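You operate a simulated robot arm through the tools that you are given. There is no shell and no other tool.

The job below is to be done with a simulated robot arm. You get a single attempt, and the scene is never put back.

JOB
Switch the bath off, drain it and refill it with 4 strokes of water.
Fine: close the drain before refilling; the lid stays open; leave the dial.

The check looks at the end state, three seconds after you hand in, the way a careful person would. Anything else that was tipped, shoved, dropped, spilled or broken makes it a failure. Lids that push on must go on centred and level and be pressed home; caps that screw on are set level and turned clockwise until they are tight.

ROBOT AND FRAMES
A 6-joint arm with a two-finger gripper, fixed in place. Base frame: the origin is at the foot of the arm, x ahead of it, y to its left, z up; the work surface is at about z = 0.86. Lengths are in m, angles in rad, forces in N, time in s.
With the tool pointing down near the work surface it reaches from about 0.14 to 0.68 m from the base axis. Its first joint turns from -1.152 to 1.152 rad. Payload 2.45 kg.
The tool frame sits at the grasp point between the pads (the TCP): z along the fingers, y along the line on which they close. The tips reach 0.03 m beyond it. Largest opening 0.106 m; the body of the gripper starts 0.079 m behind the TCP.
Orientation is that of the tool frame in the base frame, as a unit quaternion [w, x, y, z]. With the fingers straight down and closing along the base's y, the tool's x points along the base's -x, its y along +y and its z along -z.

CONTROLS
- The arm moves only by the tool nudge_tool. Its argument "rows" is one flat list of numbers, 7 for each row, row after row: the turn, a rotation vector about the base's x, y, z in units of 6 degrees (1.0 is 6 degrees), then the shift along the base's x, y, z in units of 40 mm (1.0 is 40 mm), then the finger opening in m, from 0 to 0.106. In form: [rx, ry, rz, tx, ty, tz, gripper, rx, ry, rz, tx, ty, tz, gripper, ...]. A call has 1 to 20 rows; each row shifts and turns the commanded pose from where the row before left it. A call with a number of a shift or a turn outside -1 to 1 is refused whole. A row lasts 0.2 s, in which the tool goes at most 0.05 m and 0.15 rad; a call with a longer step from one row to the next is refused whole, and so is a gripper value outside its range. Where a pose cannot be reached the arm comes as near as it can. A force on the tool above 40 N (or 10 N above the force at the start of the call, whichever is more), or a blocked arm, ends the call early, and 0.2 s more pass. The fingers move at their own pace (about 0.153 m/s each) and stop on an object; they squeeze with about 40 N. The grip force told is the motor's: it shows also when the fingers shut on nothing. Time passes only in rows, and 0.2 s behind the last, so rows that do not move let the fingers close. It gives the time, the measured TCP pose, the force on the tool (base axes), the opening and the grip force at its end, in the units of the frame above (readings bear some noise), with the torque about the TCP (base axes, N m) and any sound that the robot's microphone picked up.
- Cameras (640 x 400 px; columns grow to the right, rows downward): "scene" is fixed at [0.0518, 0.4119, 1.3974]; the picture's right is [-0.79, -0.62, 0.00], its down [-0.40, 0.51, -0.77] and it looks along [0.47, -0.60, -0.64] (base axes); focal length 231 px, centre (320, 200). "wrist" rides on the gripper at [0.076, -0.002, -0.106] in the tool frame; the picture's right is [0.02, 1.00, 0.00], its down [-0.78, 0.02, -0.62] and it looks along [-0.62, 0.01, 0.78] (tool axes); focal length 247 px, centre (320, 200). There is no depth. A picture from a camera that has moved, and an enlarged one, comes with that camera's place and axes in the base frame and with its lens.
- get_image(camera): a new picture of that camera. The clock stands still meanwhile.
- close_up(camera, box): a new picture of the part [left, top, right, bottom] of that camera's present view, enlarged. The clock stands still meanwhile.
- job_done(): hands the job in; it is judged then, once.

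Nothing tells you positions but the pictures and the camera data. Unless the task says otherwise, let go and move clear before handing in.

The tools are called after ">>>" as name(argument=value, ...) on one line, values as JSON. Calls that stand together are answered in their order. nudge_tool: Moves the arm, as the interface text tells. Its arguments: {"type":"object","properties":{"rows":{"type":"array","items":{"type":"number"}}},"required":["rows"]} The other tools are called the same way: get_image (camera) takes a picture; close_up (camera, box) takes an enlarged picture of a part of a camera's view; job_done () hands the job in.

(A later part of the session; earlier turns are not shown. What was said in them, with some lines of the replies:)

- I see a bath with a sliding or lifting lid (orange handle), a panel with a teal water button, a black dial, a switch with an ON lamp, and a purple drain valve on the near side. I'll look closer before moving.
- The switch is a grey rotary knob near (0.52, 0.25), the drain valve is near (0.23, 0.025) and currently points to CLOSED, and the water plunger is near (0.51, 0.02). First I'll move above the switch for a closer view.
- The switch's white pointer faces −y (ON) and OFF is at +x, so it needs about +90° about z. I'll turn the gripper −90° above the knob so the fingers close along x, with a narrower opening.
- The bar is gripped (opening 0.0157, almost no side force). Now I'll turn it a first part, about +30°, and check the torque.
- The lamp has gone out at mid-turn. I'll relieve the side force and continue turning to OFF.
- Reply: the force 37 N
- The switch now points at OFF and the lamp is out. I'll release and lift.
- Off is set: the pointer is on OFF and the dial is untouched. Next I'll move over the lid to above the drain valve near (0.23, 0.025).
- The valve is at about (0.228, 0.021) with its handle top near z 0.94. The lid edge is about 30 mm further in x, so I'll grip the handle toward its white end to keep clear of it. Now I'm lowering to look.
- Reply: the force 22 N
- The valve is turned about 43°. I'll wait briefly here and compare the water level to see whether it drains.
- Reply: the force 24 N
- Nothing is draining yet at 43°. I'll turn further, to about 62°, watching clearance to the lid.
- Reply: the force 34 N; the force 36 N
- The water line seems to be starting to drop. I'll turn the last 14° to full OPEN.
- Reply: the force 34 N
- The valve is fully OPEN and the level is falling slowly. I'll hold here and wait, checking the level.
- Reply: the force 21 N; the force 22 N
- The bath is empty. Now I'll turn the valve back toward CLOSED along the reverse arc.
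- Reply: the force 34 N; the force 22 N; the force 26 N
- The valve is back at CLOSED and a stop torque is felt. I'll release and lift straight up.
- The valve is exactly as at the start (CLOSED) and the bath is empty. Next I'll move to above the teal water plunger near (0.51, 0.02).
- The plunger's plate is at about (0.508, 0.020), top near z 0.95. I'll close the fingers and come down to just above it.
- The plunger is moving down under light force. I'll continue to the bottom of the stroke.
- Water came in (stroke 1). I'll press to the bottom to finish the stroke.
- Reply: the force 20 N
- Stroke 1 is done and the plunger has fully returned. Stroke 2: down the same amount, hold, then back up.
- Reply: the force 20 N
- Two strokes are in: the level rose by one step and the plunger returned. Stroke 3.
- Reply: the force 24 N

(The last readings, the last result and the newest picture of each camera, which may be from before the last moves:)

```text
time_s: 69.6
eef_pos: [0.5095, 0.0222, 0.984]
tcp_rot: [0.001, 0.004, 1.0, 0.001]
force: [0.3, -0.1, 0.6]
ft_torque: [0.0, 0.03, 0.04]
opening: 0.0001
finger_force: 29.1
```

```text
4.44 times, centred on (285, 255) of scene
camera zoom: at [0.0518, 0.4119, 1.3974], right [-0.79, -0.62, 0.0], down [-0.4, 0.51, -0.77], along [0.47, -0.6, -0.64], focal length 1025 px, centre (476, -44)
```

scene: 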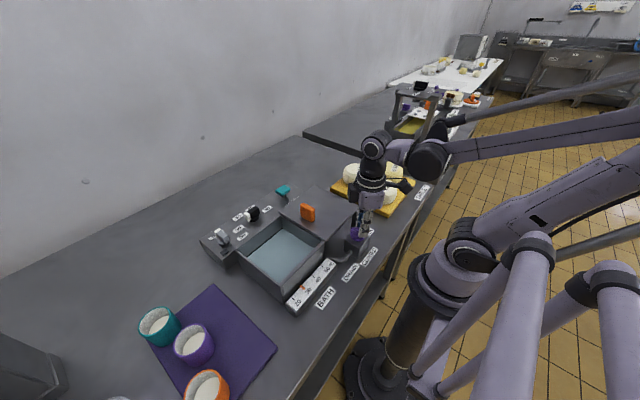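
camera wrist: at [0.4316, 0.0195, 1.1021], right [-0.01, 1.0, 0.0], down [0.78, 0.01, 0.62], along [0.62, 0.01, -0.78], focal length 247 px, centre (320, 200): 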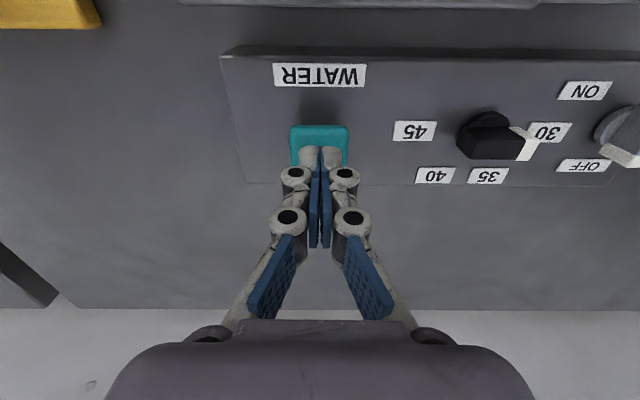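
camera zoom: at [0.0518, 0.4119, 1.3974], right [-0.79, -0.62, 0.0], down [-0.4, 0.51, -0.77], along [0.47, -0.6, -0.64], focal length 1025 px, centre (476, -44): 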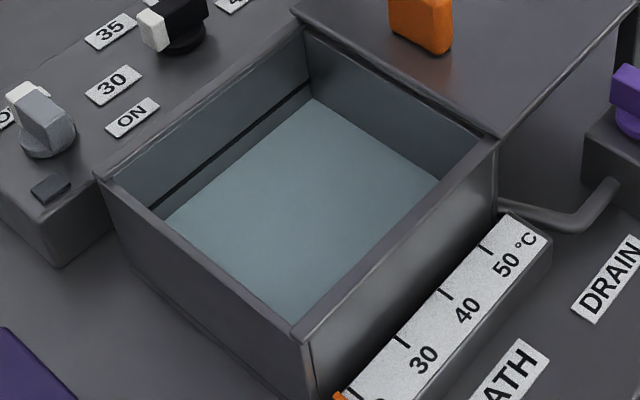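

The third stroke is in. Now stroke 4, the last, then I'll lift well clear.

>>> nudge_tool(rows=[0, 0, 0, 0, 0, -0.25, 0.0, 0, 0, 0, 0, 0, -0.15, 0.0, 0, 0, 0, 0, 0, -0.15, 0.0, 0, 0, 0, 0, 0, -0.1, 0.0, 0, 0, 0, 0, 0, -0.1, 0.0, 0, 0, 0, 0, 0, 0, 0.0])

>>> nudge_tool(rows=[0, 0, 0, 0, 0, 0.25, 0.0, 0, 0, 0, 0, 0, 0.25, 0.0, 0, 0, 0, 0, 0, 0.5, 0.0, 0, 0, 0, 0, 0, 1, 0.0, 0, 0, 0, 0, 0, 1, 0.02, 0, 0, 0, 0, 0, 1, 0.05, 0, 0, 0, 0, 0, 0, 0.05])

>>> get_image(camera="scene")

>>> close_up(camera="scene", box=[230, 210, 340, 300])

>>> get_image(camera="wrist")

>>> close_up(camera="scene", box=[200, 170, 400, 290])

```text
time_s: 71.0
eef_pos: [0.5098, 0.0223, 0.9542]
tcp_rot: [0.002, 0.004, 1.0, 0.001]
force: [0.2, -1.1, 23.5]
ft_torque: [-0.01, 0.05, -0.08]
opening: 0.0061
finger_force: 28.0
```

```text
time_s: 72.6
eef_pos: [0.5082, 0.0212, 1.1126]
tcp_rot: [0.001, 0.004, 1.0, 0.001]
force: [-0.2, 0.0, -0.6]
ft_torque: [0.01, 0.0, 0.0]
opening: 0.0504
finger_force: 0.1
```

```text
taken
```

scene: 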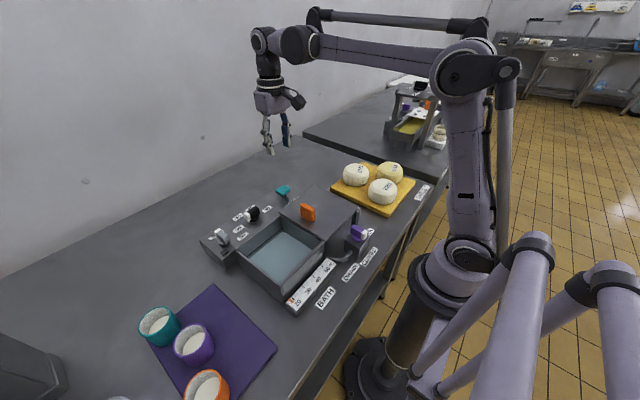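

```text
4.44 times, centred on (285, 255) of scene
camera zoom: at [0.0518, 0.4119, 1.3974], right [-0.79, -0.62, 0.0], down [-0.4, 0.51, -0.77], along [0.47, -0.6, -0.64], focal length 1025 px, centre (476, -44)
```

zoom: 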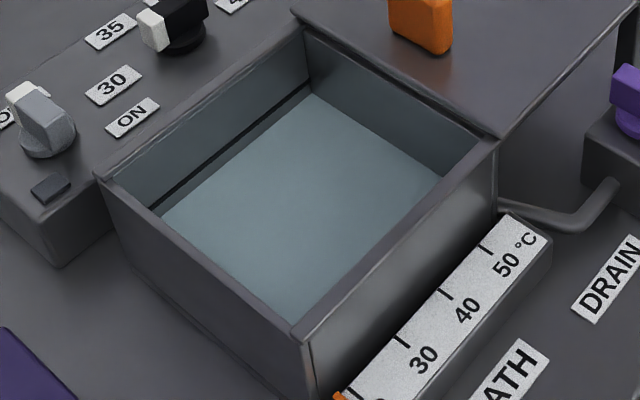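

```text
taken
camera wrist: at [0.4307, 0.0197, 1.2203], right [-0.01, 1.0, 0.0], down [0.78, 0.01, 0.62], along [0.62, 0.01, -0.78], focal length 247 px, centre (320, 200)
```

wrist: 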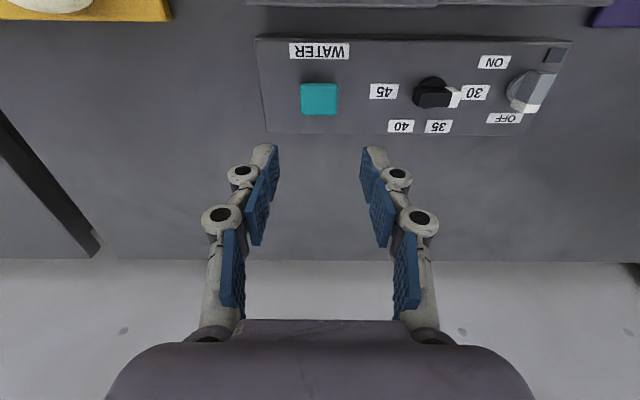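

```text
3.20 times, centred on (300, 230) of scene
camera zoom: at [0.0518, 0.4119, 1.3974], right [-0.79, -0.62, 0.0], down [-0.4, 0.51, -0.77], along [0.47, -0.6, -0.64], focal length 738 px, centre (384, 104)
```

zoom: 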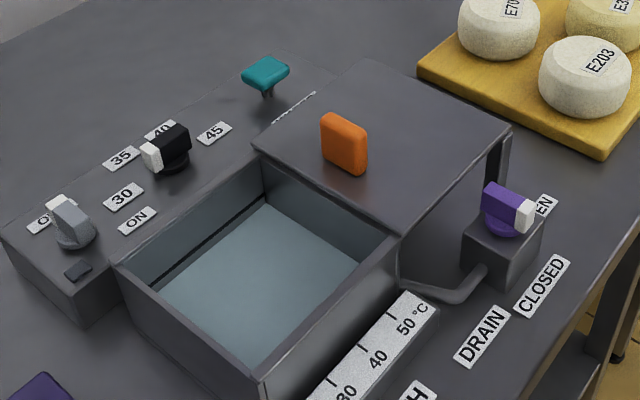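

All four strokes are in and the plunger is up. The switch is at OFF with the lamp out, the drain is CLOSED, the lid and dial are untouched, and the arm is clear, so I'm handing in.

>>> job_done()

```text
The job is handed in.
```

The job is done and handed in; the result of the check hasn't come back. In the last pictures:

- **Bath switch:** it points to OFF and the lamp is out.
- **Drain:** I opened it until the bath was empty, then turned it back to CLOSED before refilling.
- **Refill:** four full strokes, with the plunger pressed to the bottom and fully released each time. The level rose a step with every stroke. It now sits a little below the black line on the bath wall, where it was at the start.
- **Lid and dial:** I left both where they were, with the lid still open.

Nothing else looks moved or spilled. The arm has let go and is raised clear of the bath.
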